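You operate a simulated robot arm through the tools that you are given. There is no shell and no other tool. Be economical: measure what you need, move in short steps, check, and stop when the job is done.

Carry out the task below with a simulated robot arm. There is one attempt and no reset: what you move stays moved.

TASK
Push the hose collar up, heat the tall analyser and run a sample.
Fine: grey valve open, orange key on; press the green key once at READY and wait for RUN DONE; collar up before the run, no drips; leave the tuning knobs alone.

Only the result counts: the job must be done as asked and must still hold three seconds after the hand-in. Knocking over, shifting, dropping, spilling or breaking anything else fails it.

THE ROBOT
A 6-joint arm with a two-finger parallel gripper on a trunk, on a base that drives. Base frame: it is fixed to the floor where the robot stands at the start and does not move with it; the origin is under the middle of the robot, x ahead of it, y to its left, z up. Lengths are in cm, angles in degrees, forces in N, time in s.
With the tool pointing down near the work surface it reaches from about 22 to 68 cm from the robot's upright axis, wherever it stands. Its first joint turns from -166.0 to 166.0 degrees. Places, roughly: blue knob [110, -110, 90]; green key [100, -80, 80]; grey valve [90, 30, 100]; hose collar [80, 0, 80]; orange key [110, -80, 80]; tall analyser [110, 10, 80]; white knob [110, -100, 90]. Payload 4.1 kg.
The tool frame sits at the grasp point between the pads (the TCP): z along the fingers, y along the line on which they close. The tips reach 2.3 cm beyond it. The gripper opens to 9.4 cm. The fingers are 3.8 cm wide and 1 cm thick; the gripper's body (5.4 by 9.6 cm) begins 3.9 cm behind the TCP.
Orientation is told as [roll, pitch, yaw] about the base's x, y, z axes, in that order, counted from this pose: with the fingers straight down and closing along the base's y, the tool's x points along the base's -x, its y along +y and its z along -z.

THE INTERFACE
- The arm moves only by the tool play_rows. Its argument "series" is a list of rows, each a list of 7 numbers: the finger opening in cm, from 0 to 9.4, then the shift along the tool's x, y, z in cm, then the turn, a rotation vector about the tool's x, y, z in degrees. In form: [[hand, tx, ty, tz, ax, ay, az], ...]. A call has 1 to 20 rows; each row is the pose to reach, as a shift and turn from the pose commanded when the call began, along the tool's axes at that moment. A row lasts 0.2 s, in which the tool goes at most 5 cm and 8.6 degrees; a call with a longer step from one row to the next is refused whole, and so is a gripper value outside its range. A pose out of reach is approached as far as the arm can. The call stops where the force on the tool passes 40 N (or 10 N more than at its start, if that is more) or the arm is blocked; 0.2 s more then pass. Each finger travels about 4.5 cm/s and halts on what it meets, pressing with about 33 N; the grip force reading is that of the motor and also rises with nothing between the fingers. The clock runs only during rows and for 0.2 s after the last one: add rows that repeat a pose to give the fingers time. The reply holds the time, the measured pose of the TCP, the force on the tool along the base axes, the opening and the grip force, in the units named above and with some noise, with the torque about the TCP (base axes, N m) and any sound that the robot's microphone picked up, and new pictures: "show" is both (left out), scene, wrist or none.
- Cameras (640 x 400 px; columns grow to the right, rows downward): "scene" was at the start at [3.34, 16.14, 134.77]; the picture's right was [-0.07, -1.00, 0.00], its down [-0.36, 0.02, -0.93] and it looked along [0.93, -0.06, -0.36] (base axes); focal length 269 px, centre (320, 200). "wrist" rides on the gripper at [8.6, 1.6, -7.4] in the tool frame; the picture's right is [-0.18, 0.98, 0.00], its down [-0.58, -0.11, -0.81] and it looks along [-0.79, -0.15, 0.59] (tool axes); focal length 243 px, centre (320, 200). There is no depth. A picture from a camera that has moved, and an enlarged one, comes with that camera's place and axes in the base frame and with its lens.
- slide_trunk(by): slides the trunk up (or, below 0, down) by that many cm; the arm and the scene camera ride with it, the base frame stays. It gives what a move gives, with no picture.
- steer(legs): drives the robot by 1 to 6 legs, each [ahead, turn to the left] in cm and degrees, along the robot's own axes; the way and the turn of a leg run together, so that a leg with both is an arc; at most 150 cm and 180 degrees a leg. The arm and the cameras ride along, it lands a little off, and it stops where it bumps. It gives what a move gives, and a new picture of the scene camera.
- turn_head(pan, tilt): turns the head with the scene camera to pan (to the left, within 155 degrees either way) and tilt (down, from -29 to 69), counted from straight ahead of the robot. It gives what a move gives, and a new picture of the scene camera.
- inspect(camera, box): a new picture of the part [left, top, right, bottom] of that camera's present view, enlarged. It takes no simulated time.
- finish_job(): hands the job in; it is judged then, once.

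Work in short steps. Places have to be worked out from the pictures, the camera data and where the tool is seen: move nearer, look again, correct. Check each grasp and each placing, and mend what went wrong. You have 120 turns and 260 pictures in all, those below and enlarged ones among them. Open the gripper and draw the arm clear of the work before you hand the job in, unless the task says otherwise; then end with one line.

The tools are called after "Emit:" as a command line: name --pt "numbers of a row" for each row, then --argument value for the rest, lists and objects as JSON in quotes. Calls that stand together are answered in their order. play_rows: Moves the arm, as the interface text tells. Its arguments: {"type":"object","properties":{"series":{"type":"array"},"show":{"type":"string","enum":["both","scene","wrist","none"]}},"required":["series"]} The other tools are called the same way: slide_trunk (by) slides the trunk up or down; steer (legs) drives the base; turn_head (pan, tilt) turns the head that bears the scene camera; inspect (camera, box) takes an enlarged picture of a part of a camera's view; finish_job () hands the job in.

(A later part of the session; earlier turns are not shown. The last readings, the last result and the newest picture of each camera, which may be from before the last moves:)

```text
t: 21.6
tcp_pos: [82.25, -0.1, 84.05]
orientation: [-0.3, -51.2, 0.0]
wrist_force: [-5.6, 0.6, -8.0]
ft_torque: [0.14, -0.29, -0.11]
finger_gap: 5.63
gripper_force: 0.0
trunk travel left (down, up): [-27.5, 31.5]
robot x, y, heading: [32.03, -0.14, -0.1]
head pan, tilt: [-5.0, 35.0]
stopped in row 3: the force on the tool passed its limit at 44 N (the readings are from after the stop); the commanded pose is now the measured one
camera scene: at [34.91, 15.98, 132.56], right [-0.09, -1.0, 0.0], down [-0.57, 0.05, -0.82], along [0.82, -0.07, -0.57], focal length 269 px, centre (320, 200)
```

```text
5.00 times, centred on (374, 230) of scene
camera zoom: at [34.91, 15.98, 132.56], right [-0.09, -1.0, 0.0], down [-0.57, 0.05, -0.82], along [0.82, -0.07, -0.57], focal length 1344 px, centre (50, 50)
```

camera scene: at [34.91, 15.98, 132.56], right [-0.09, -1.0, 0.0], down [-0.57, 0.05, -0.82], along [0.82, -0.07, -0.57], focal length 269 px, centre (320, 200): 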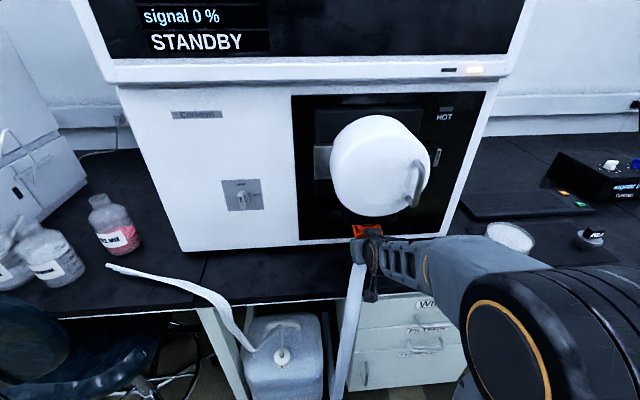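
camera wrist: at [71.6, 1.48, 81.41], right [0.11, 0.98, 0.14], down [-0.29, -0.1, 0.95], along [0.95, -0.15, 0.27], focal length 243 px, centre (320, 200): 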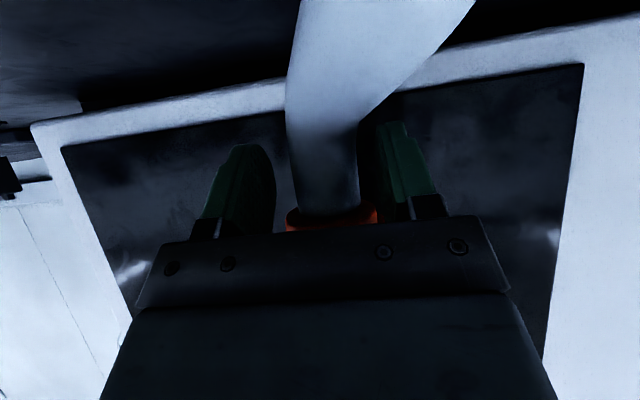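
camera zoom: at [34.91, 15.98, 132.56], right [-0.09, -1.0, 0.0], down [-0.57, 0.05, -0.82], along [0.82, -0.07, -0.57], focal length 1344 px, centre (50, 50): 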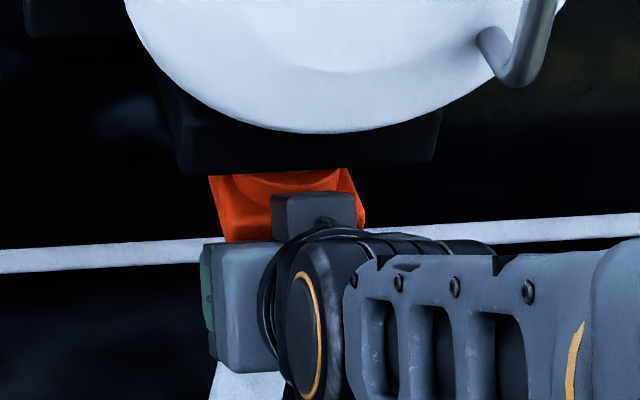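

The display now reads STANDBY: collar seated. I lower off it, open, and back out.

Emit:
play_rows --pt "5.6 0.62 0 0.5 0 0 0" --pt "7.4 0.62 0 0.5 0 0 0" --pt "9.2 0.62 0 0.5 0 0 0" --pt "9.2 1.9 0 -1.1 0 0 0" --pt "9.2 3.13 0 -2.62 0 0 0" --pt "9.2 4.0 0 -4.6 0 0 0" --pt "9.2 4.63 0 -6.54 0 0 0" --pt "9.2 4.0 0 -9.0 0 0 0" --pt "9.2 3.4 0 -11.4 0 0 0" --pt "9.2 3.4 0 -11.4 0 0 0"

```text
t: 23.8
tcp_pos: [72.21, -0.06, 89.32]
orientation: [-0.3, -51.4, 0.1]
wrist_force: [-0.5, -0.3, -0.9]
ft_torque: [-0.03, 0.0, 0.02]
finger_gap: 9.19
gripper_force: 0.0
out of reach, approached as far as the arm can: row 7, 8, 9, 10
trunk travel left (down, up): [-27.5, 31.5]
robot x, y, heading: [31.64, -0.16, 0.1]
head pan, tilt: [-5.0, 35.0]
camera scene: at [34.9, 15.98, 132.53], right [-0.09, -1.0, 0.0], down [-0.57, 0.05, -0.82], along [0.82, -0.07, -0.57], focal length 269 px, centre (320, 200)
camera wrist: at [60.96, 1.75, 87.26], right [0.12, 0.98, 0.14], down [-0.27, -0.1, 0.96], along [0.96, -0.15, 0.25], focal length 243 px, centre (320, 200)
```

scene: 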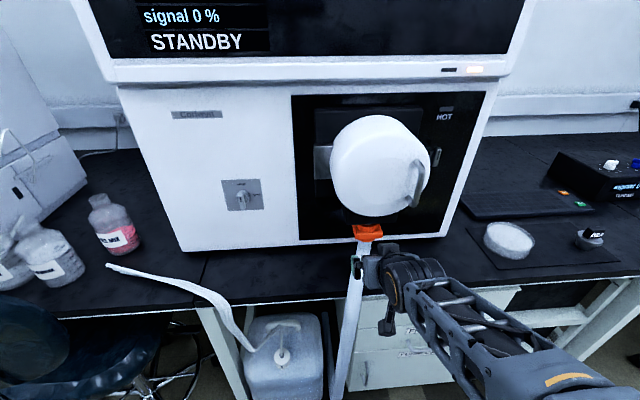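
wrist: 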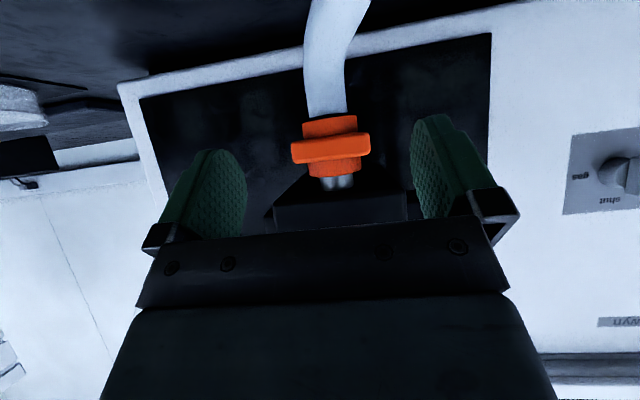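

Collar stays up, STANDBY. Now I look at the valve closely.

Emit:
inspect --camera "wrist" --box '[540, 110, 640, 230]'

Emit:
inspect --camera "scene" --box '[200, 165, 280, 225]'

```text
3.33 times, centred on (590, 170) of wrist
camera zoom: at [60.96, 1.75, 87.26], right [0.12, 0.98, 0.14], down [-0.27, -0.1, 0.96], along [0.96, -0.15, 0.25], focal length 809 px, centre (-580, 300)
```

zoom: 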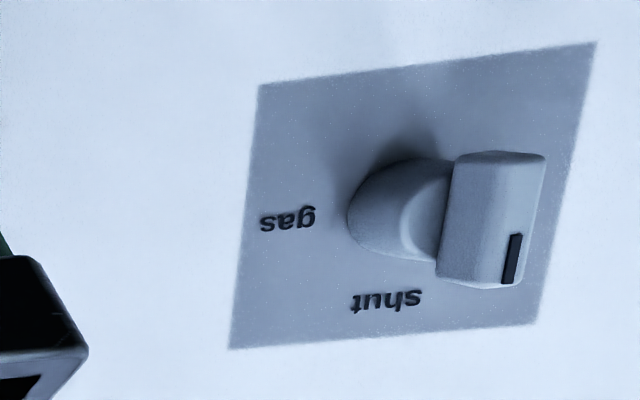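

```text
6.67 times, centred on (240, 195) of scene
camera zoom: at [34.9, 15.98, 132.53], right [-0.09, -1.0, 0.0], down [-0.57, 0.05, -0.82], along [0.82, -0.07, -0.57], focal length 1791 px, centre (853, 233)
```

zoom: 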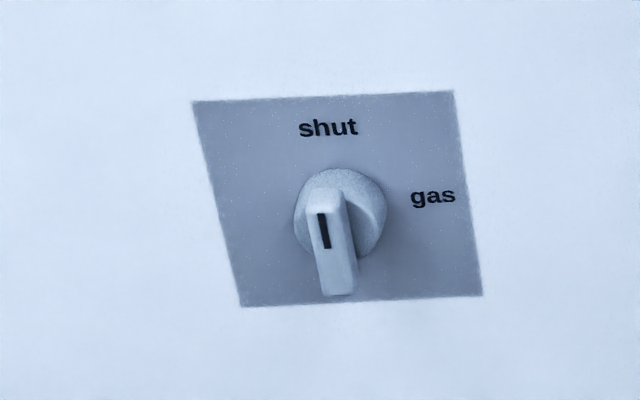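

The bar's mark points to "shut"; it must turn 90° clockwise to "gas". Triangulation puts the handle at about (88.8, 30, 95.7). I move to in front of it with the tool pointing level ahead.

Emit:
play_rows --pt "9.2 -0.8 4 -0.46 0 -5 0" --pt "9.2 -1.6 8 -0.92 0 -10 0" --pt "9.2 -2.4 12 -1.4 0 -15 0" --pt "9.2 -3.2 16 -1.84 0 -20.5 0" --pt "9.2 -4.0 20 -2.3 0 -26 0" --pt "9.2 -4.8 24.5 -2.75 0 -32 0" --pt "9.2 -5.6 28 -3.2 0 -38.6 0" --pt "9.2 -5.6 30 -3.2 0 -38.6 0" --pt "9.2 -5.6 30 -3.2 0 -38.6 0"

```text
t: 25.8
tcp_pos: [73.08, 29.94, 95.47]
orientation: [-118.1, -89.7, 117.9]
wrist_force: [-0.2, 0.0, 0.3]
ft_torque: [0.03, -0.02, -0.02]
finger_gap: 9.2
gripper_force: 0.1
out of reach, approached as far as the arm can: row 1, 2
trunk travel left (down, up): [-27.5, 31.5]
robot x, y, heading: [32.48, -0.44, -0.1]
head pan, tilt: [-5.0, 35.0]
camera scene: at [34.92, 16.01, 132.53], right [-0.09, -1.0, 0.0], down [-0.57, 0.05, -0.82], along [0.82, -0.07, -0.57], focal length 269 px, centre (320, 200)
camera wrist: at [65.84, 31.61, 86.91], right [0.0, 0.98, 0.18], down [-0.81, -0.1, 0.58], along [0.59, -0.15, 0.79], focal length 243 px, centre (320, 200)
```

scene: 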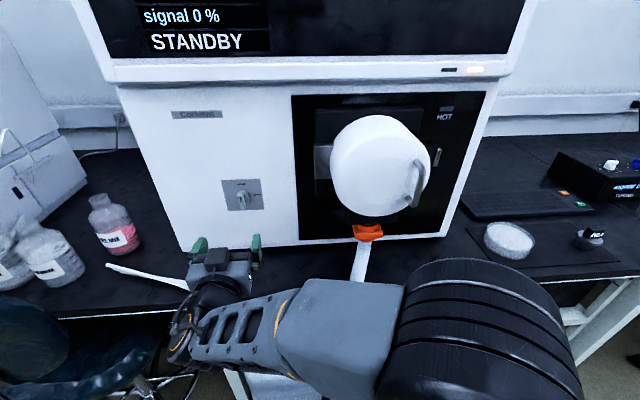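
wrist: 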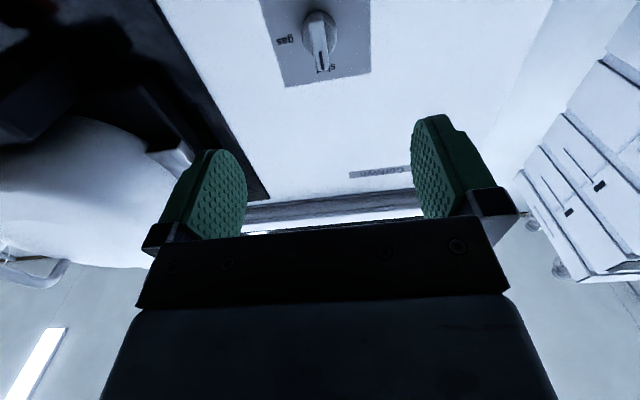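

Handle at about (88.8, 29.7, 95.6), right ahead. I move 9 cm forward and check.

Emit:
play_rows --pt "7.5 0 -0.1 4 0 0 0" --pt "6 0 -0.3 7 0 0 0" --pt "6 0 -0.3 9 0 0 0" --pt "6 0 -0.3 9 0 0 0"

Emit:
inspect --camera "scene" --box '[180, 165, 300, 240]'

```text
t: 26.8
tcp_pos: [82.18, 29.79, 95.59]
orientation: [-104.7, -89.7, 104.6]
wrist_force: [-0.2, 0.3, -0.4]
ft_torque: [-0.02, -0.03, -0.01]
finger_gap: 6.0
gripper_force: 0.0
trunk travel left (down, up): [-27.5, 31.5]
robot x, y, heading: [32.02, -0.17, 0.0]
head pan, tilt: [-5.0, 35.0]
camera scene: at [34.93, 16.0, 132.53], right [-0.09, -1.0, 0.0], down [-0.57, 0.05, -0.82], along [0.82, -0.07, -0.57], focal length 269 px, centre (320, 200)
camera wrist: at [74.8, 31.36, 87.0], right [0.0, 0.98, 0.18], down [-0.81, -0.1, 0.58], along [0.59, -0.15, 0.79], focal length 243 px, centre (320, 200)
```

scene: 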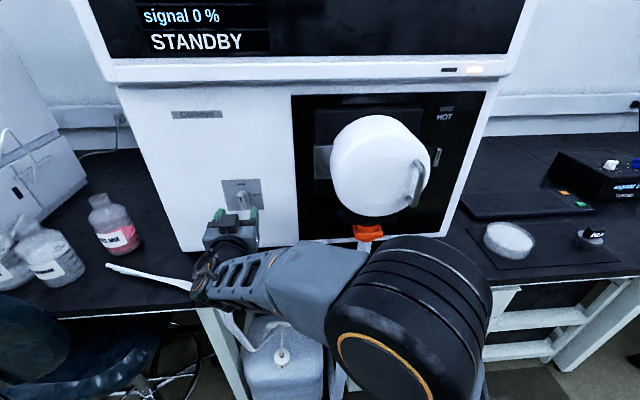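
wrist: 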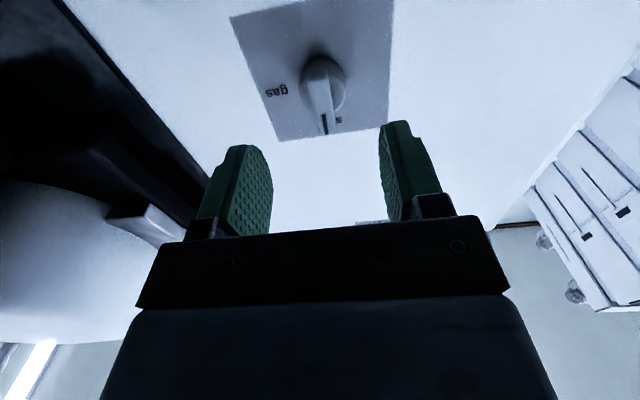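

```text
5.33 times, centred on (240, 202) of scene
camera zoom: at [34.93, 16.0, 132.53], right [-0.09, -1.0, 0.0], down [-0.57, 0.05, -0.82], along [0.82, -0.07, -0.57], focal length 1433 px, centre (747, 187)
```

zoom: 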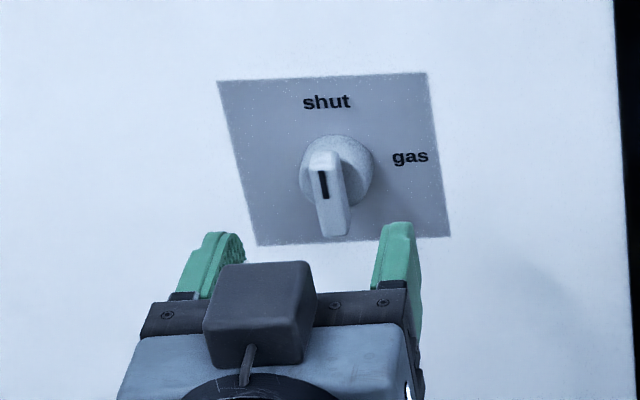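

Alignment is good (axis about y 30, z 95.5). I advance to x≈88 and close on the bar.

Emit:
play_rows --pt "6 0 0.15 3 0 0 0" --pt "6 0 0.15 5 0 0 0" --pt "6 0 0.15 6 0 0 0" --pt "4 0 0.15 6 0 0 0" --pt "2 0 0.15 6 0 0 0" --pt "0.5 0 0.15 6 0 0 0" --pt "0.5 0 0.15 6 0 0 0" --show "wrist"

Emit:
inspect --camera "scene" --box '[180, 165, 300, 240]'

```text
t: 28.4
tcp_pos: [88.18, 29.88, 95.65]
orientation: [-110.1, -89.8, 109.9]
wrist_force: [0.7, -2.1, 0.7]
ft_torque: [0.02, -0.1, 0.23]
finger_gap: 3.17
gripper_force: 45.1
trunk travel left (down, up): [-27.5, 31.5]
robot x, y, heading: [31.79, 0.26, 0.1]
head pan, tilt: [-5.0, 35.0]
camera wrist: at [80.85, 31.51, 87.03], right [0.0, 0.98, 0.18], down [-0.81, -0.1, 0.58], along [0.59, -0.15, 0.79], focal length 243 px, centre (320, 200)
```

wrist: 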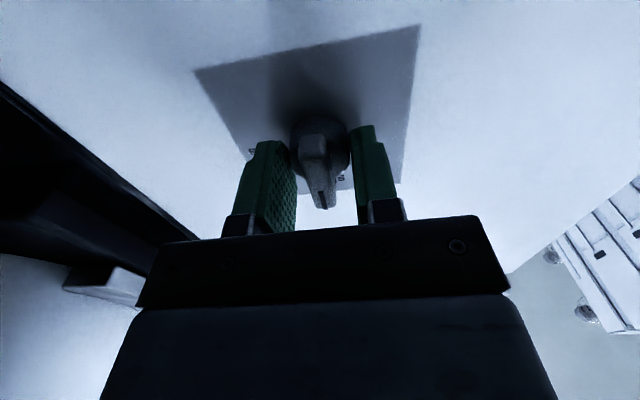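

```text
5.33 times, centred on (240, 202) of scene
camera zoom: at [34.95, 15.97, 132.53], right [-0.09, -1.0, 0.0], down [-0.57, 0.05, -0.82], along [0.82, -0.07, -0.57], focal length 1433 px, centre (747, 187)
```

zoom: 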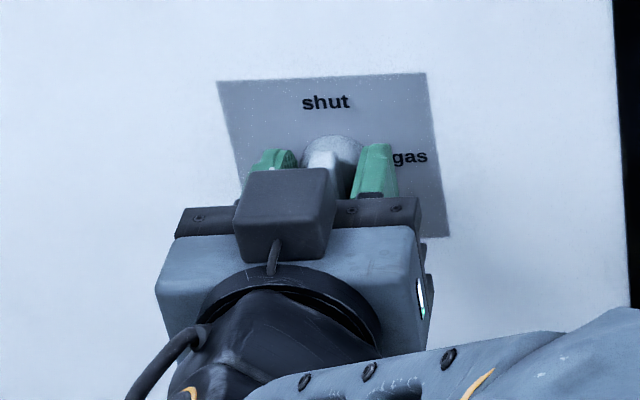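

The opening of 3.17 cm means the tips grip the round base, not the bar. I open, back off 1.8 cm and close again.

Emit:
play_rows --pt "4.5 0 0 0 0 0 0" --pt "4.5 0 0 -1 0 0 0" --pt "4.5 0 0 -1.9 0 0 0" --pt "3 0 0 -1.9 0 0 0" --pt "1.5 0 0 -1.9 0 0 0" --pt "0.3 0 0 -1.9 0 0 0" --pt "0.3 0 0 -1.9 0 0 0" --show "wrist"

```text
t: 29.9
tcp_pos: [86.27, 29.81, 95.62]
orientation: [-112.3, -89.8, 112.2]
wrist_force: [-0.2, 1.5, 0.9]
ft_torque: [0.38, 0.13, 0.09]
finger_gap: 1.2
gripper_force: 45.0
trunk travel left (down, up): [-27.5, 31.5]
robot x, y, heading: [32.06, -0.14, 0.1]
head pan, tilt: [-5.0, 35.0]
camera wrist: at [78.84, 31.51, 86.93], right [0.0, 0.98, 0.18], down [-0.81, -0.1, 0.58], along [0.59, -0.15, 0.79], focal length 243 px, centre (320, 200)
```

wrist: 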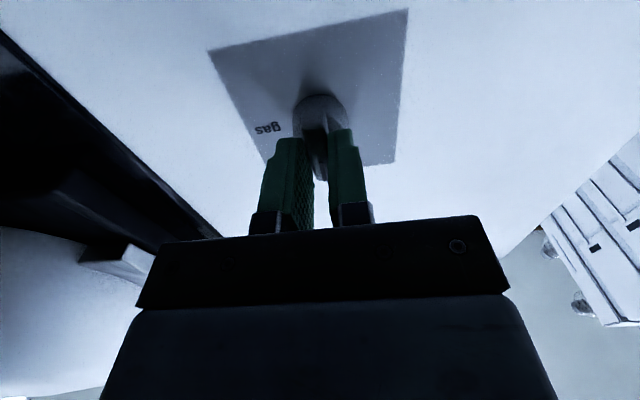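

The bar is gripped (1.2 cm). I turn the tool clockwise about its axis, 45° first.

Emit:
play_rows --pt "0.3 0 0 0 0 0 7.5" --pt "0.3 0 0 0 0 0 15" --pt "0.3 0 0 0 0 0 22.5" --pt "0.3 0 0 0 0 0 30" --pt "0.3 0 0 0 0 0 37.5" --pt "0.3 0 0 0 0 0 45" --show "wrist"

```text
t: 31.2
tcp_pos: [86.13, 29.8, 95.62]
orientation: [88.0, -52.6, -89.5]
wrist_force: [-7.8, -5.6, -1.3]
ft_torque: [0.02, 0.05, 0.3]
finger_gap: 1.18
gripper_force: 45.2
out of reach, approached as far as the arm can: row 5, 6
trunk travel left (down, up): [-27.5, 31.5]
robot x, y, heading: [31.77, 0.07, -0.2]
head pan, tilt: [-5.0, 35.0]
stopped in row 6: the force on the tool passed its limit at 62 N (the readings are from after the stop); the commanded pose is now the measured one
camera wrist: at [78.85, 36.57, 89.92], right [0.03, 0.67, 0.74], down [-0.81, -0.42, 0.41], along [0.59, -0.61, 0.53], focal length 243 px, centre (320, 200)
```

wrist: 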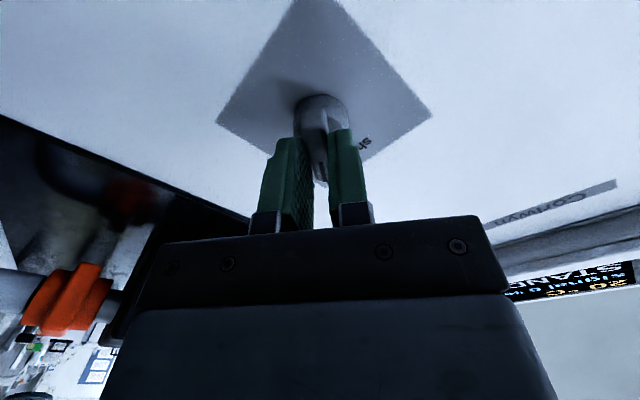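

The wrist ran into its limit at about 38°. I release, back off, and turn the tool the other way by 180° so I can regrip the bar from the opposite wrist side.

Emit:
play_rows --pt "3 0 0 0 0 0 0" --pt "5 0 0 0 0 0 0" --pt "5 0 0 -3 0 0 0" --pt "5 0 0 -6 0 0 0" --pt "5 0 0 -6 0 0 -8.5" --pt "5 0 0 -6 0 0 -17" --pt "5 0 0 -6 0 0 -25.5" --pt "5 0 0 -6 0 0 -34" --pt "5 0 0 -6 0 0 -42.5" --pt "5 0 0 -6 0 0 -51" --pt "5 0 0 -6 0 0 -59.5" --pt "5 0 0 -6 0 0 -68" --pt "5 0 0 -6 0 0 -76.5" --pt "5 0 0 -6 0 0 -85" --pt "5 0 0 -6 0 0 -90" --show "both"

Emit:
inspect --camera "scene" --box '[180, 165, 300, 240]'

```text
t: 34.4
tcp_pos: [80.29, 29.97, 95.64]
orientation: [-88.4, -37.4, 88.1]
wrist_force: [-0.2, 0.0, 0.3]
ft_torque: [0.01, -0.01, 0.01]
finger_gap: 4.96
gripper_force: 0.1
trunk travel left (down, up): [-27.5, 31.5]
robot x, y, heading: [32.22, -0.14, -0.2]
head pan, tilt: [-5.0, 35.0]
camera scene: at [34.92, 15.99, 132.53], right [-0.09, -1.0, 0.0], down [-0.57, 0.05, -0.82], along [0.82, -0.07, -0.57], focal length 269 px, centre (320, 200)
camera wrist: at [72.74, 24.32, 89.34], right [0.0, 0.74, -0.67], down [-0.79, 0.41, 0.46], along [0.61, 0.53, 0.59], focal length 243 px, centre (320, 200)
```

scene: 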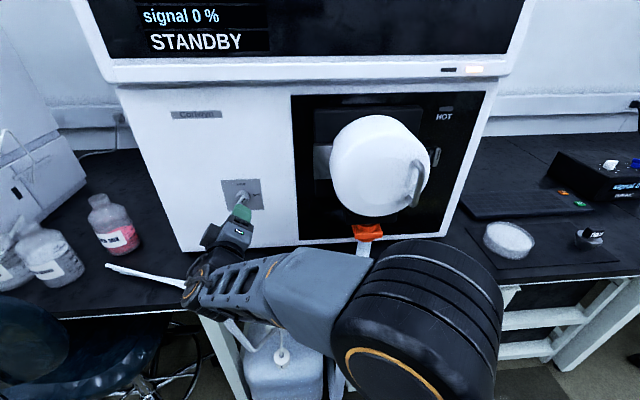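
wrist: 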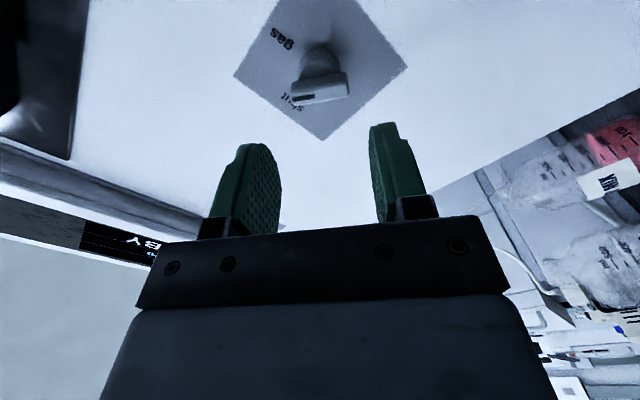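

```text
5.33 times, centred on (240, 202) of scene
camera zoom: at [34.92, 15.99, 132.53], right [-0.09, -1.0, 0.0], down [-0.57, 0.05, -0.82], along [0.82, -0.07, -0.57], focal length 1433 px, centre (747, 187)
```

zoom: 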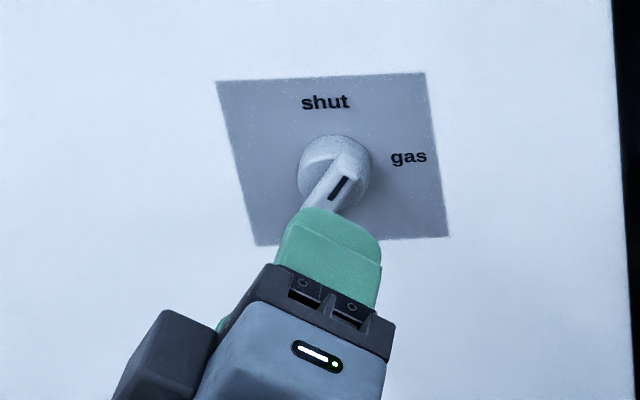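

The bar now stands at about 38°. I continue turning the tool another 90°.

Emit:
play_rows --pt "5 0 0 0 0 0 -8.5" --pt "5 0 0 0 0 0 -17" --pt "5 0 0 0 0 0 -25.5" --pt "5 0 0 0 0 0 -34" --pt "5 0 0 0 0 0 -42.5" --pt "5 0 0 0 0 0 -51" --pt "5 0 0 0 0 0 -59.5" --pt "5 0 0 0 0 0 -68" --pt "5 0 0 0 0 0 -76.5" --pt "5 0 0 0 0 0 -85" --pt "5 0 0 0 0 0 -90" --show "both"

```text
t: 36.8
tcp_pos: [80.31, 29.99, 95.69]
orientation: [-88.0, 52.7, 90.6]
wrist_force: [-0.3, 0.4, -0.9]
ft_torque: [0.03, -0.02, -0.01]
finger_gap: 5.0
gripper_force: 0.0
trunk travel left (down, up): [-27.5, 31.5]
robot x, y, heading: [32.23, 0.3, -0.1]
head pan, tilt: [-5.0, 35.0]
camera scene: at [34.92, 15.99, 132.53], right [-0.09, -1.0, 0.0], down [-0.57, 0.05, -0.82], along [0.82, -0.07, -0.57], focal length 269 px, centre (320, 200)
camera wrist: at [72.93, 23.67, 101.8], right [-0.03, -0.67, -0.74], down [-0.81, 0.45, -0.38], along [0.59, 0.59, -0.55], focal length 243 px, centre (320, 200)
```

scene: 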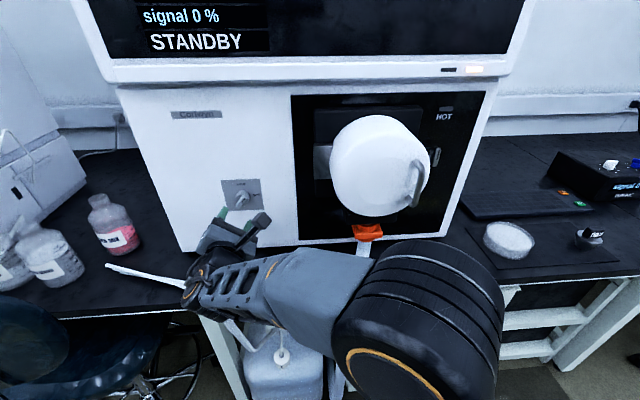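
wrist: 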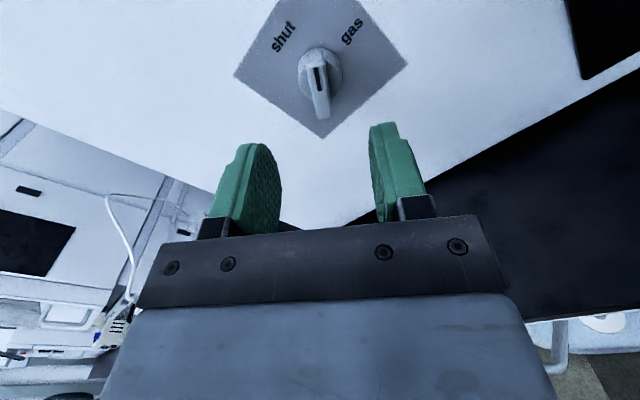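

Reached, and the bar is aligned with the fingers. I advance 6 cm and close on it.

Emit:
play_rows --pt "5 0 0 3 0 0 0" --pt "5 0 0 6 0 0 0" --pt "3 0 0 6 0 0 0" --pt "1.5 0 0 6 0 0 0" --pt "0.3 0 0 6 0 0 0" --pt "0.3 0 0 6 0 0 0" --show "wrist"

```text
t: 38.2
tcp_pos: [86.31, 29.81, 95.54]
orientation: [-87.9, 52.4, 90.7]
wrist_force: [0.0, -4.2, -2.2]
ft_torque: [0.01, -0.33, 0.05]
finger_gap: 1.18
gripper_force: 45.3
trunk travel left (down, up): [-27.5, 31.5]
robot x, y, heading: [32.13, -0.31, -0.1]
head pan, tilt: [-5.0, 35.0]
camera wrist: at [78.93, 23.56, 101.6], right [-0.03, -0.67, -0.74], down [-0.81, 0.45, -0.38], along [0.59, 0.59, -0.55], focal length 243 px, centre (320, 200)
```

wrist: 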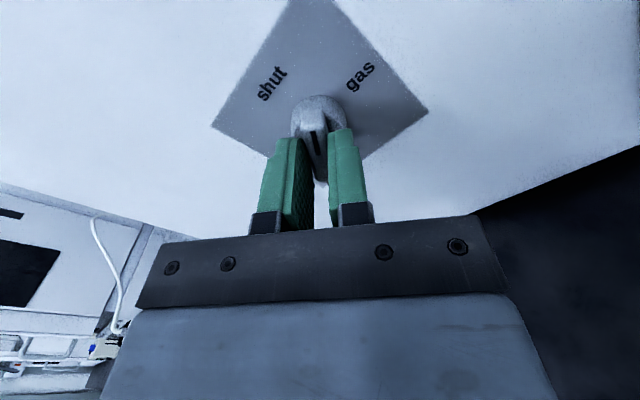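

Gripped. I turn clockwise by 52°.

Emit:
play_rows --pt "0.3 0 0 0 0 0 7.5" --pt "0.3 0 0 0 0 0 15" --pt "0.3 0 0 0 0 0 22.5" --pt "0.3 0 0 0 0 0 30" --pt "0.3 0 0 0 0 0 37.5" --pt "0.3 0 0 0 0 0 45" --pt "0.3 0 0 0 0 0 52" --pt "0.3 0 0 0 0 0 52" --show "both"

```text
t: 40.0
tcp_pos: [86.19, 30.05, 95.48]
orientation: [-88.7, 0.5, 88.9]
wrist_force: [-11.9, -5.6, -11.2]
ft_torque: [0.02, -0.11, 0.96]
finger_gap: 1.19
gripper_force: 44.8
trunk travel left (down, up): [-27.5, 31.5]
robot x, y, heading: [31.98, -0.28, -0.3]
head pan, tilt: [-5.0, 35.0]
camera scene: at [34.85, 15.96, 132.52], right [-0.09, -1.0, 0.0], down [-0.57, 0.05, -0.82], along [0.82, -0.07, -0.57], focal length 269 px, centre (320, 200)
camera wrist: at [78.74, 21.46, 94.22], right [-0.02, 0.18, -0.98], down [-0.79, 0.6, 0.12], along [0.61, 0.78, 0.13], focal length 243 px, centre (320, 200)
```

scene: 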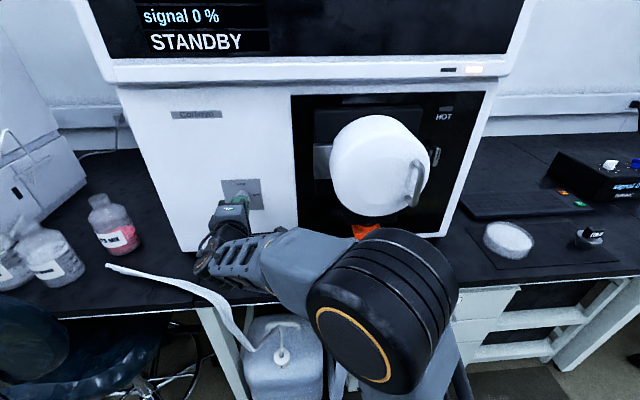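
wrist: 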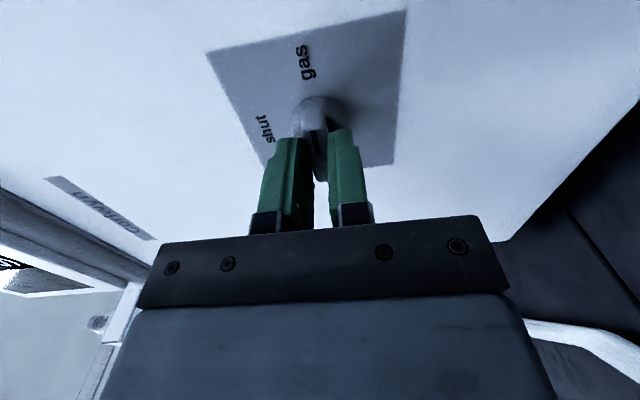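

The bar should now be horizontal, pointing to "gas". I release, back off and look.

Emit:
play_rows --pt "2 0 0 0 0 0 0" --pt "4 0 0 0 0 0 0" --pt "5 0 0 -3 0 0 0" --pt "5 0 0 -7 0 0 0" --pt "5 0 0 -10 0 0 0" --pt "5 0 0 -13 0 0 0" --show "wrist"

Emit:
inspect --camera "scene" --box '[180, 165, 300, 240]'

Emit:
turn_head --pan -5 --tilt 15

```text
t: 41.4
tcp_pos: [73.19, 30.33, 95.77]
orientation: [-88.8, 0.6, 88.9]
wrist_force: [0.3, -0.2, 0.9]
ft_torque: [-0.03, 0.0, 0.01]
finger_gap: 5.01
gripper_force: 0.1
trunk travel left (down, up): [-27.5, 31.5]
robot x, y, heading: [31.81, 0.26, -0.1]
head pan, tilt: [-5.0, 35.0]
camera wrist: at [65.7, 21.81, 94.41], right [-0.02, 0.17, -0.98], down [-0.79, 0.6, 0.12], along [0.61, 0.78, 0.13], focal length 243 px, centre (320, 200)
```

wrist: 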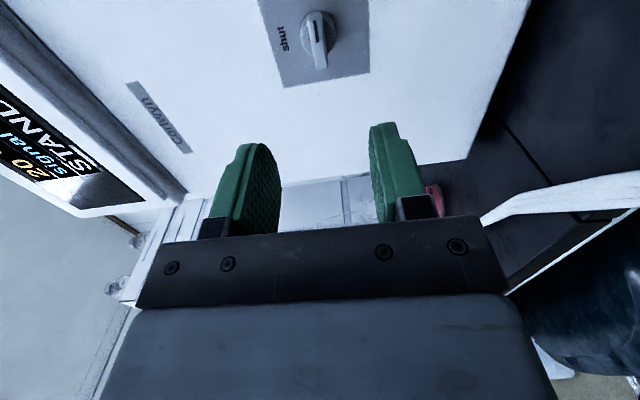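

```text
5.33 times, centred on (240, 202) of scene
camera zoom: at [34.93, 15.98, 132.53], right [-0.09, -1.0, 0.0], down [-0.57, 0.05, -0.82], along [0.82, -0.07, -0.57], focal length 1433 px, centre (747, 187)
```

zoom: 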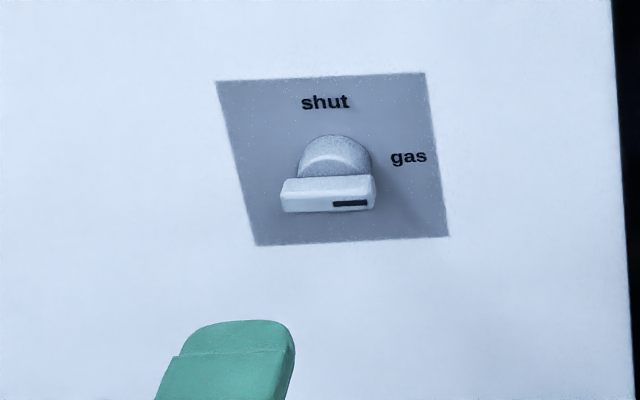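

```text
t: 42.2
tcp_pos: [73.3, 30.33, 95.72]
orientation: [-88.8, 0.5, 89.0]
wrist_force: [-0.6, 0.0, -0.2]
ft_torque: [0.0, 0.0, 0.02]
finger_gap: 5.01
gripper_force: 0.1
trunk travel left (down, up): [-27.5, 31.5]
robot x, y, heading: [31.96, 0.09, -0.1]
head pan, tilt: [-5.0, 15.0]
camera scene: at [35.45, 15.94, 135.72], right [-0.09, -1.0, 0.0], down [-0.26, 0.02, -0.97], along [0.96, -0.09, -0.26], focal length 269 px, centre (320, 200)
```

scene: 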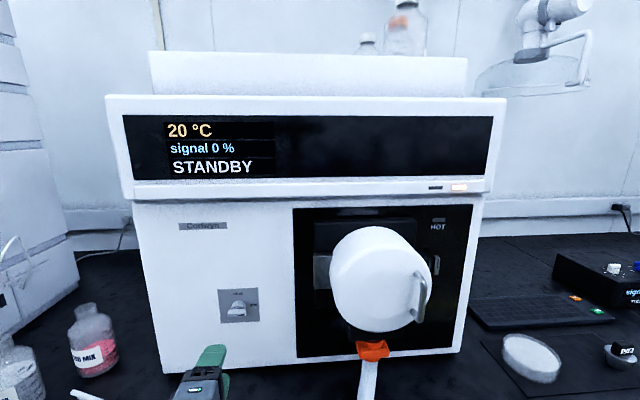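

The valve points to "gas". Next the keys: orange near (107.6, -79, 79), green near (101, -80, 79). I back the robot away first, then fold the tool down.

Emit:
steer --legs '[[-30, 0]]'

Emit:
play_rows --pt "5 0 0 0 0 0 8.5" --pt "5 0 0 0 0 0 17" --pt "5 0 0 0 0 0 25.5" --pt "5 0 0 0 0 0 34" --pt "4 0 0 0 0 0 42.5" --pt "3 0 0 0 0 0 51" --pt "2 0 0 0 0 0 59.5" --pt "1 0 0 0 0 0 68" --pt "0 0 0 0 0 0 76.5" --pt "0 0 0 0 0 0 85" --pt "0 0 0 0 0 0 89" --show "none"

```text
t: 44.3
tcp_pos: [43.34, 30.44, 95.65]
orientation: [-88.8, 0.6, 89.1]
wrist_force: [-0.8, -0.5, 0.4]
ft_torque: [0.0, 0.01, 0.0]
finger_gap: 4.98
gripper_force: 0.1
trunk travel left (down, up): [-27.5, 31.5]
robot x, y, heading: [1.95, -0.24, -0.1]
head pan, tilt: [-5.0, 15.0]
camera scene: at [5.45, 16.01, 135.73], right [-0.09, -1.0, 0.0], down [-0.26, 0.02, -0.97], along [0.96, -0.09, -0.26], focal length 269 px, centre (320, 200)
```

scene: 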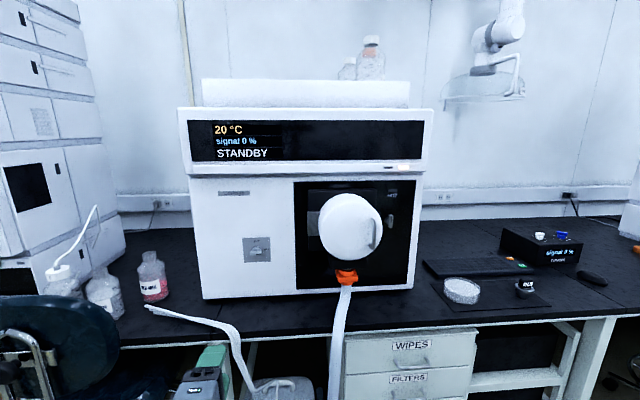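

```text
t: 46.7
tcp_pos: [43.22, 30.38, 95.67]
orientation: [-49.8, -88.1, 48.8]
wrist_force: [0.5, 0.1, 0.6]
ft_torque: [-0.03, -0.01, 0.04]
finger_gap: 0.0
gripper_force: 33.0
trunk travel left (down, up): [-27.5, 31.5]
robot x, y, heading: [1.79, 0.0, -0.0]
head pan, tilt: [-5.0, 15.0]
```

Now I tip the tool back to straight down, raise it and swing it to the middle.

Emit:
play_rows --pt "0 -1.5 -2.5 0 0 8 0" --pt "0 -3 -5 0 0 16 0" --pt "0 -4.5 -7.5 0 0 24 0" --pt "0 -6 -10 0 0 32 0" --pt "0 -7.5 -12.5 0 0 40 0" --pt "0 -9 -15 0 0 48 0" --pt "0 -10.5 -17.5 0 0 56 0" --pt "0 -12 -20 0 0 64 0" --pt "0 -13.5 -22.5 0 0 72 0" --pt "0 -15 -25 0 0 80 0" --pt "0 -16 -28 0 0 88 0" --pt "0 -16 -30 0 0 88 0" --show "none"

Emit:
steer --legs '[[0, -90], [76, 0], [0, 90]]'

```text
t: 49.3
tcp_pos: [43.01, 0.86, 112.33]
orientation: [-1.4, -0.8, -1.0]
wrist_force: [0.7, -0.3, -0.4]
ft_torque: [-0.03, 0.0, 0.0]
finger_gap: 0.01
gripper_force: 32.6
trunk travel left (down, up): [-27.5, 31.5]
robot x, y, heading: [1.87, 0.38, -0.6]
head pan, tilt: [-5.0, 15.0]
```

```text
t: 61.1
tcp_pos: [41.6, -74.92, 112.4]
orientation: [-1.7, -0.8, -1.3]
wrist_force: [0.9, -0.2, -0.4]
ft_torque: [-0.04, 0.01, -0.01]
finger_gap: 0.0
gripper_force: 33.0
trunk travel left (down, up): [-27.5, 31.5]
robot x, y, heading: [0.62, -75.32, -0.6]
head pan, tilt: [-5.0, 15.0]
camera scene: at [4.07, -59.54, 135.73], right [-0.1, -1.0, 0.0], down [-0.26, 0.02, -0.97], along [0.96, -0.09, -0.26], focal length 269 px, centre (320, 200)
```

scene: 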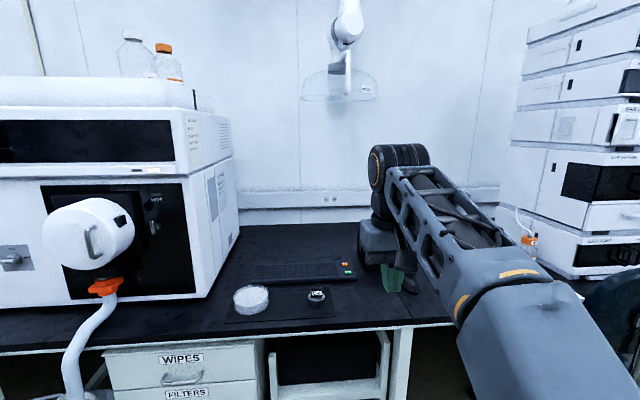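

Base stands at y=-75. Orange key ≈ (107.6, -80, 78.5), green ≈ (101, -80, 78.5). I drive 40 cm ahead and look down.

Emit:
steer --legs '[[40, 0]]'

Emit:
turn_head --pan -8 --tilt 38

```text
t: 63.6
tcp_pos: [80.92, -75.36, 112.33]
orientation: [-1.5, -0.8, -1.6]
wrist_force: [-0.6, -0.2, -0.3]
ft_torque: [-0.01, -0.02, 0.0]
finger_gap: 0.0
gripper_force: 32.7
trunk travel left (down, up): [-27.5, 31.5]
robot x, y, heading: [40.14, -75.67, -0.4]
head pan, tilt: [-5.0, 15.0]
camera scene: at [43.53, -59.94, 135.73], right [-0.1, -1.0, 0.0], down [-0.26, 0.03, -0.97], along [0.96, -0.1, -0.26], focal length 269 px, centre (320, 200)
```

scene: 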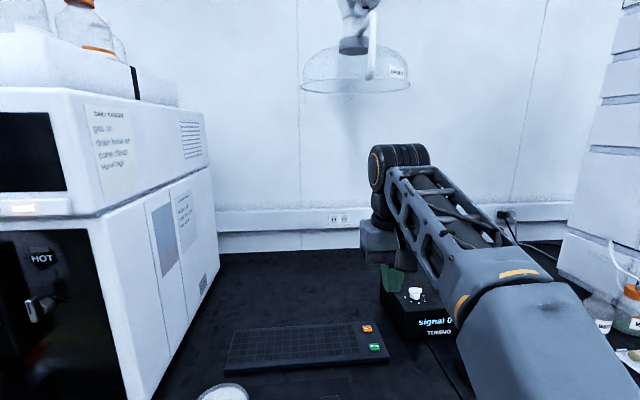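

```text
t: 64.4
tcp_pos: [81.02, -75.38, 112.5]
orientation: [-1.7, -0.8, -1.5]
wrist_force: [-0.2, -0.4, 0.3]
ft_torque: [0.02, 0.0, 0.01]
finger_gap: 0.04
gripper_force: 33.1
trunk travel left (down, up): [-27.5, 31.5]
robot x, y, heading: [40.38, -76.21, -0.8]
head pan, tilt: [-8.0, 38.0]
camera scene: at [42.78, -60.32, 132.08], right [-0.15, -0.99, 0.0], down [-0.61, 0.09, -0.79], along [0.78, -0.12, -0.61], focal length 269 px, centre (320, 200)
```

scene: 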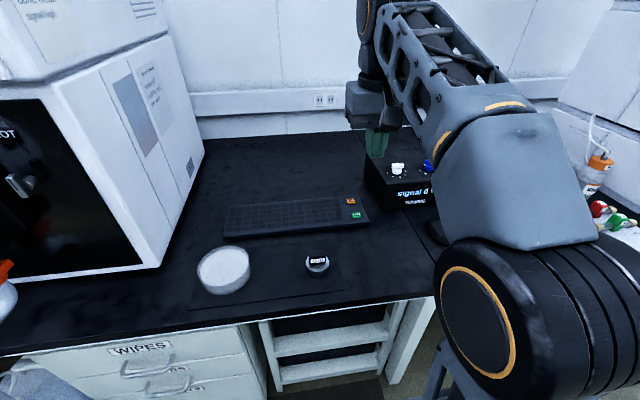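

There are notices on the analyser's side; I read them, and look closely at the keys.

Emit:
inspect --camera "scene" --box '[10, 0, 210, 180]'

Emit:
inspect --camera "scene" --box '[215, 150, 455, 300]'

```text
2.22 times, centred on (110, 90) of scene
camera zoom: at [42.78, -60.32, 132.08], right [-0.15, -0.99, 0.0], down [-0.61, 0.09, -0.79], along [0.78, -0.12, -0.61], focal length 597 px, centre (787, 444)
```

zoom: 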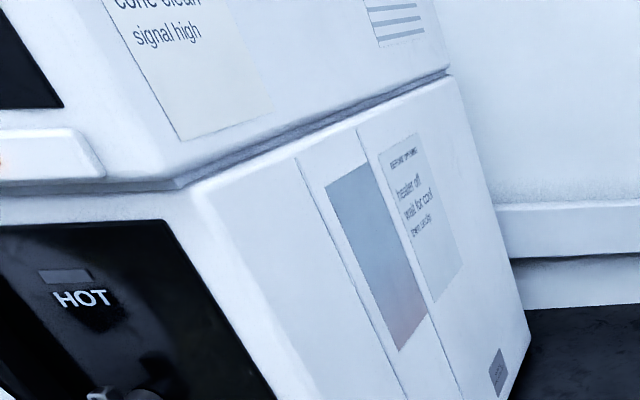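

```text
2.67 times, centred on (335, 225) of scene
camera zoom: at [42.78, -60.32, 132.08], right [-0.15, -0.99, 0.0], down [-0.61, 0.09, -0.79], along [0.78, -0.12, -0.61], focal length 717 px, centre (280, 133)
```

zoom: 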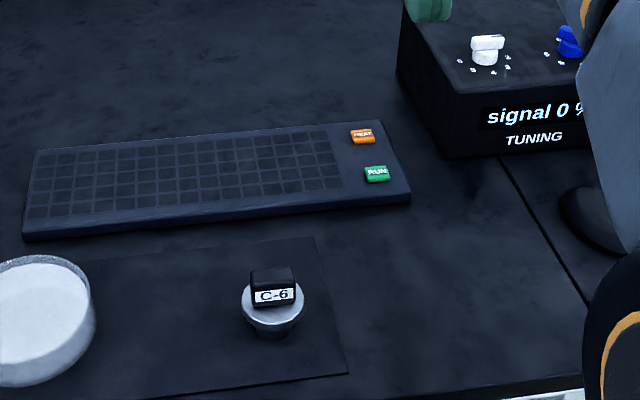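

The orange key is HEAT, green is RUN; at key height 78 they lie near (109, -81) and (102.5, -81). I swing the closed gripper out over the orange key, tilted 25° forward, hovering at z≈88.

Emit:
play_rows --pt "0 -4.5 -1 0 0 -4 0" --pt "0 -9 -2 0 0 -8 0" --pt "0 -13.5 -3 2 0 -12 0" --pt "0 -17.5 -3.5 5 0 -16 0" --pt "0 -21 -4 8.5 0 -20 0" --pt "0 -24 -4.5 12.5 0 -24 0" --pt "0 -26.5 -4.9 16.5 0 -24 0" --pt "0 -26.5 -4.9 20.5 0 -24 0" --pt "0 -26.5 -4.9 24 0 -24 0" --pt "0 -26.5 -4.9 24 0 -24 0"

```text
refused: row 3 steps farther than a row can; nothing moved
```

Row 3's step was slightly too long; I shorten the steps.

Emit:
play_rows --pt "0 -4 -0.8 0 0 -4 0" --pt "0 -8 -1.6 0 0 -8 0" --pt "0 -12 -2.4 1.5 0 -12 0" --pt "0 -16 -3.2 3.5 0 -16 0" --pt "0 -19.5 -3.8 6.5 0 -20 0" --pt "0 -22.5 -4.3 10 0 -24 0" --pt "0 -25 -4.7 14 0 -24 0" --pt "0 -26.5 -4.9 18 0 -24 0" --pt "0 -26.5 -4.9 22 0 -24 0" --pt "0 -26.5 -4.9 24 0 -24 0" --pt "0 -26.5 -4.9 24 0 -24 0"

```text
t: 66.8
tcp_pos: [107.7, -81.53, 89.06]
orientation: [-1.6, -24.8, -0.8]
wrist_force: [0.6, -0.2, 0.7]
ft_torque: [0.0, 0.03, 0.01]
finger_gap: 0.01
gripper_force: 32.5
trunk travel left (down, up): [-27.5, 31.5]
robot x, y, heading: [39.78, -75.76, -0.9]
head pan, tilt: [-8.0, 38.0]
camera scene: at [42.78, -60.32, 132.07], right [-0.15, -0.99, 0.0], down [-0.61, 0.09, -0.79], along [0.78, -0.12, -0.62], focal length 269 px, centre (320, 200)
camera wrist: at [96.86, -79.52, 92.13], right [0.19, 0.98, 0.05], down [0.19, -0.09, 0.98], along [0.96, -0.18, -0.2], focal length 243 px, centre (320, 200)
```

scene: 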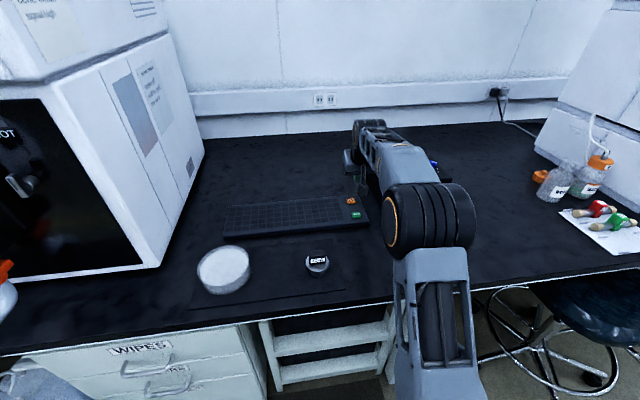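
wrist: 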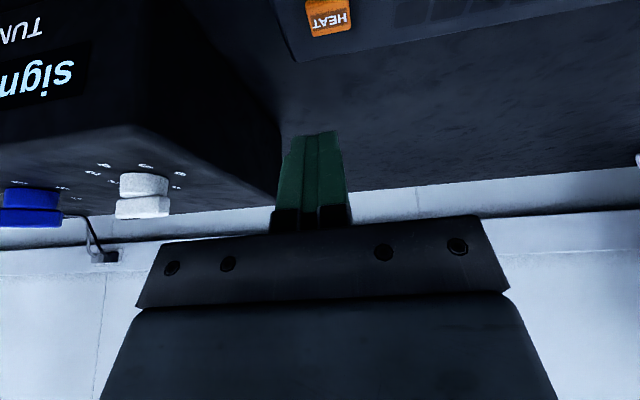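

The HEAT key is at about (108.4, -80.5, 79). I move over it and down to z≈83.5.

Emit:
play_rows --pt "0 0.5 0.5 2 0 0 0" --pt "0 1.0 1 4 0 0 0" --pt "0 1.4 1.0 5.4 0 0 0" --pt "0 1.4 1.0 5.4 0 0 0" --show "wrist"

Emit:
inspect --camera "scene" --box '[310, 170, 406, 230]'

```text
t: 67.8
tcp_pos: [108.79, -80.68, 83.35]
orientation: [-1.7, -24.9, -0.9]
wrist_force: [0.4, 0.3, 0.4]
ft_torque: [0.0, -0.02, 0.04]
finger_gap: 0.0
gripper_force: 32.7
trunk travel left (down, up): [-27.5, 31.5]
robot x, y, heading: [40.12, -76.13, -0.6]
head pan, tilt: [-8.0, 38.0]
camera wrist: at [97.91, -78.7, 86.55], right [0.19, 0.98, 0.05], down [0.19, -0.09, 0.98], along [0.96, -0.18, -0.2], focal length 243 px, centre (320, 200)
```

wrist: 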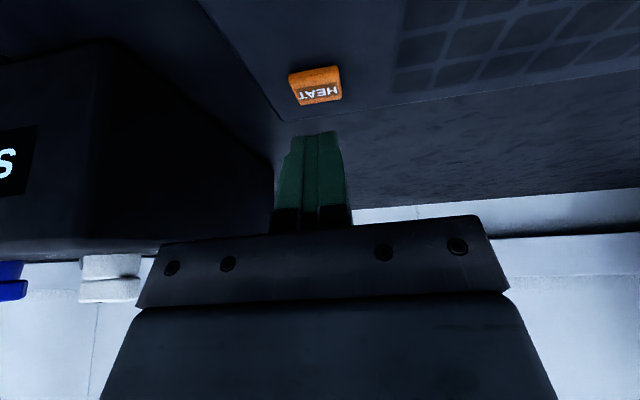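

```text
6.67 times, centred on (358, 200) of scene
camera zoom: at [42.79, -60.32, 132.07], right [-0.15, -0.99, 0.0], down [-0.61, 0.09, -0.79], along [0.78, -0.12, -0.62], focal length 1791 px, centre (67, 200)
```

zoom: 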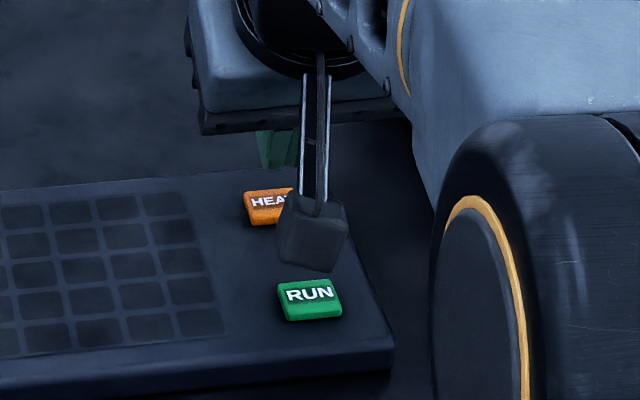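

Aligned. I press down slowly.

Emit:
play_rows --pt "0 0.17 0 0.36 0 0 0" --pt "0 0.34 0 0.73 0 0 0" --pt "0 0.46 0 1.0 0 0 0" --pt "0 0.59 0 1.27 0 0 0" --pt "0 0.71 0 1.54 0 0 0" --show "wrist"

```text
t: 69.0
tcp_pos: [108.61, -80.85, 81.76]
orientation: [-1.7, -24.8, -0.8]
wrist_force: [-0.1, -0.3, 0.1]
ft_torque: [-0.03, -0.03, 0.0]
finger_gap: 0.0
gripper_force: 32.5
trunk travel left (down, up): [-27.5, 31.5]
robot x, y, heading: [39.64, -75.64, -0.6]
head pan, tilt: [-8.0, 38.0]
camera wrist: at [97.85, -78.72, 84.81], right [0.19, 0.98, 0.05], down [0.19, -0.09, 0.98], along [0.96, -0.18, -0.2], focal length 243 px, centre (320, 200)
```

wrist: 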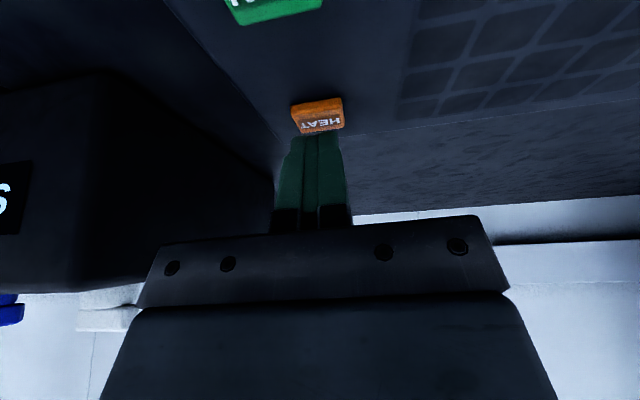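

No contact yet; refined key position (109.4, -80.7, 77.8), just below the tip. I continue down.

Emit:
play_rows --pt "0 0.17 0 0.36 0 0 0" --pt "0 0.3 0 0.64 0 0 0" --pt "0 0.42 0 0.91 0 0 0" --pt "0 0.54 0 1.18 0 0 0" --show "both"

```text
t: 70.0
tcp_pos: [108.69, -80.81, 80.61]
orientation: [-1.8, -25.1, -0.7]
wrist_force: [0.5, 0.9, 4.8]
ft_torque: [0.05, 0.03, -0.04]
finger_gap: 0.02
gripper_force: 33.3
trunk travel left (down, up): [-27.5, 31.5]
robot x, y, heading: [40.19, -75.79, -0.5]
head pan, tilt: [-8.0, 38.0]
heard: click
camera scene: at [42.73, -60.31, 132.08], right [-0.15, -0.99, 0.0], down [-0.61, 0.09, -0.79], along [0.78, -0.12, -0.62], focal length 269 px, centre (320, 200)
camera wrist: at [97.84, -78.76, 83.68], right [0.19, 0.98, 0.05], down [0.18, -0.09, 0.98], along [0.96, -0.18, -0.2], focal length 243 px, centre (320, 200)
```

scene: 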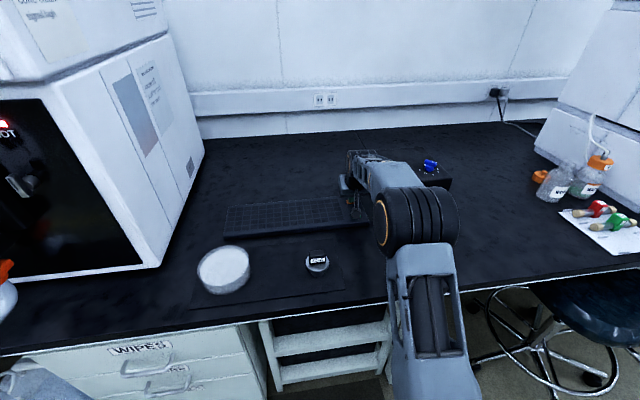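
wrist: 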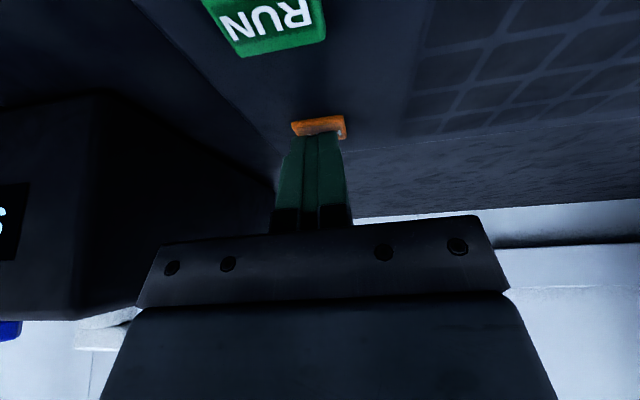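

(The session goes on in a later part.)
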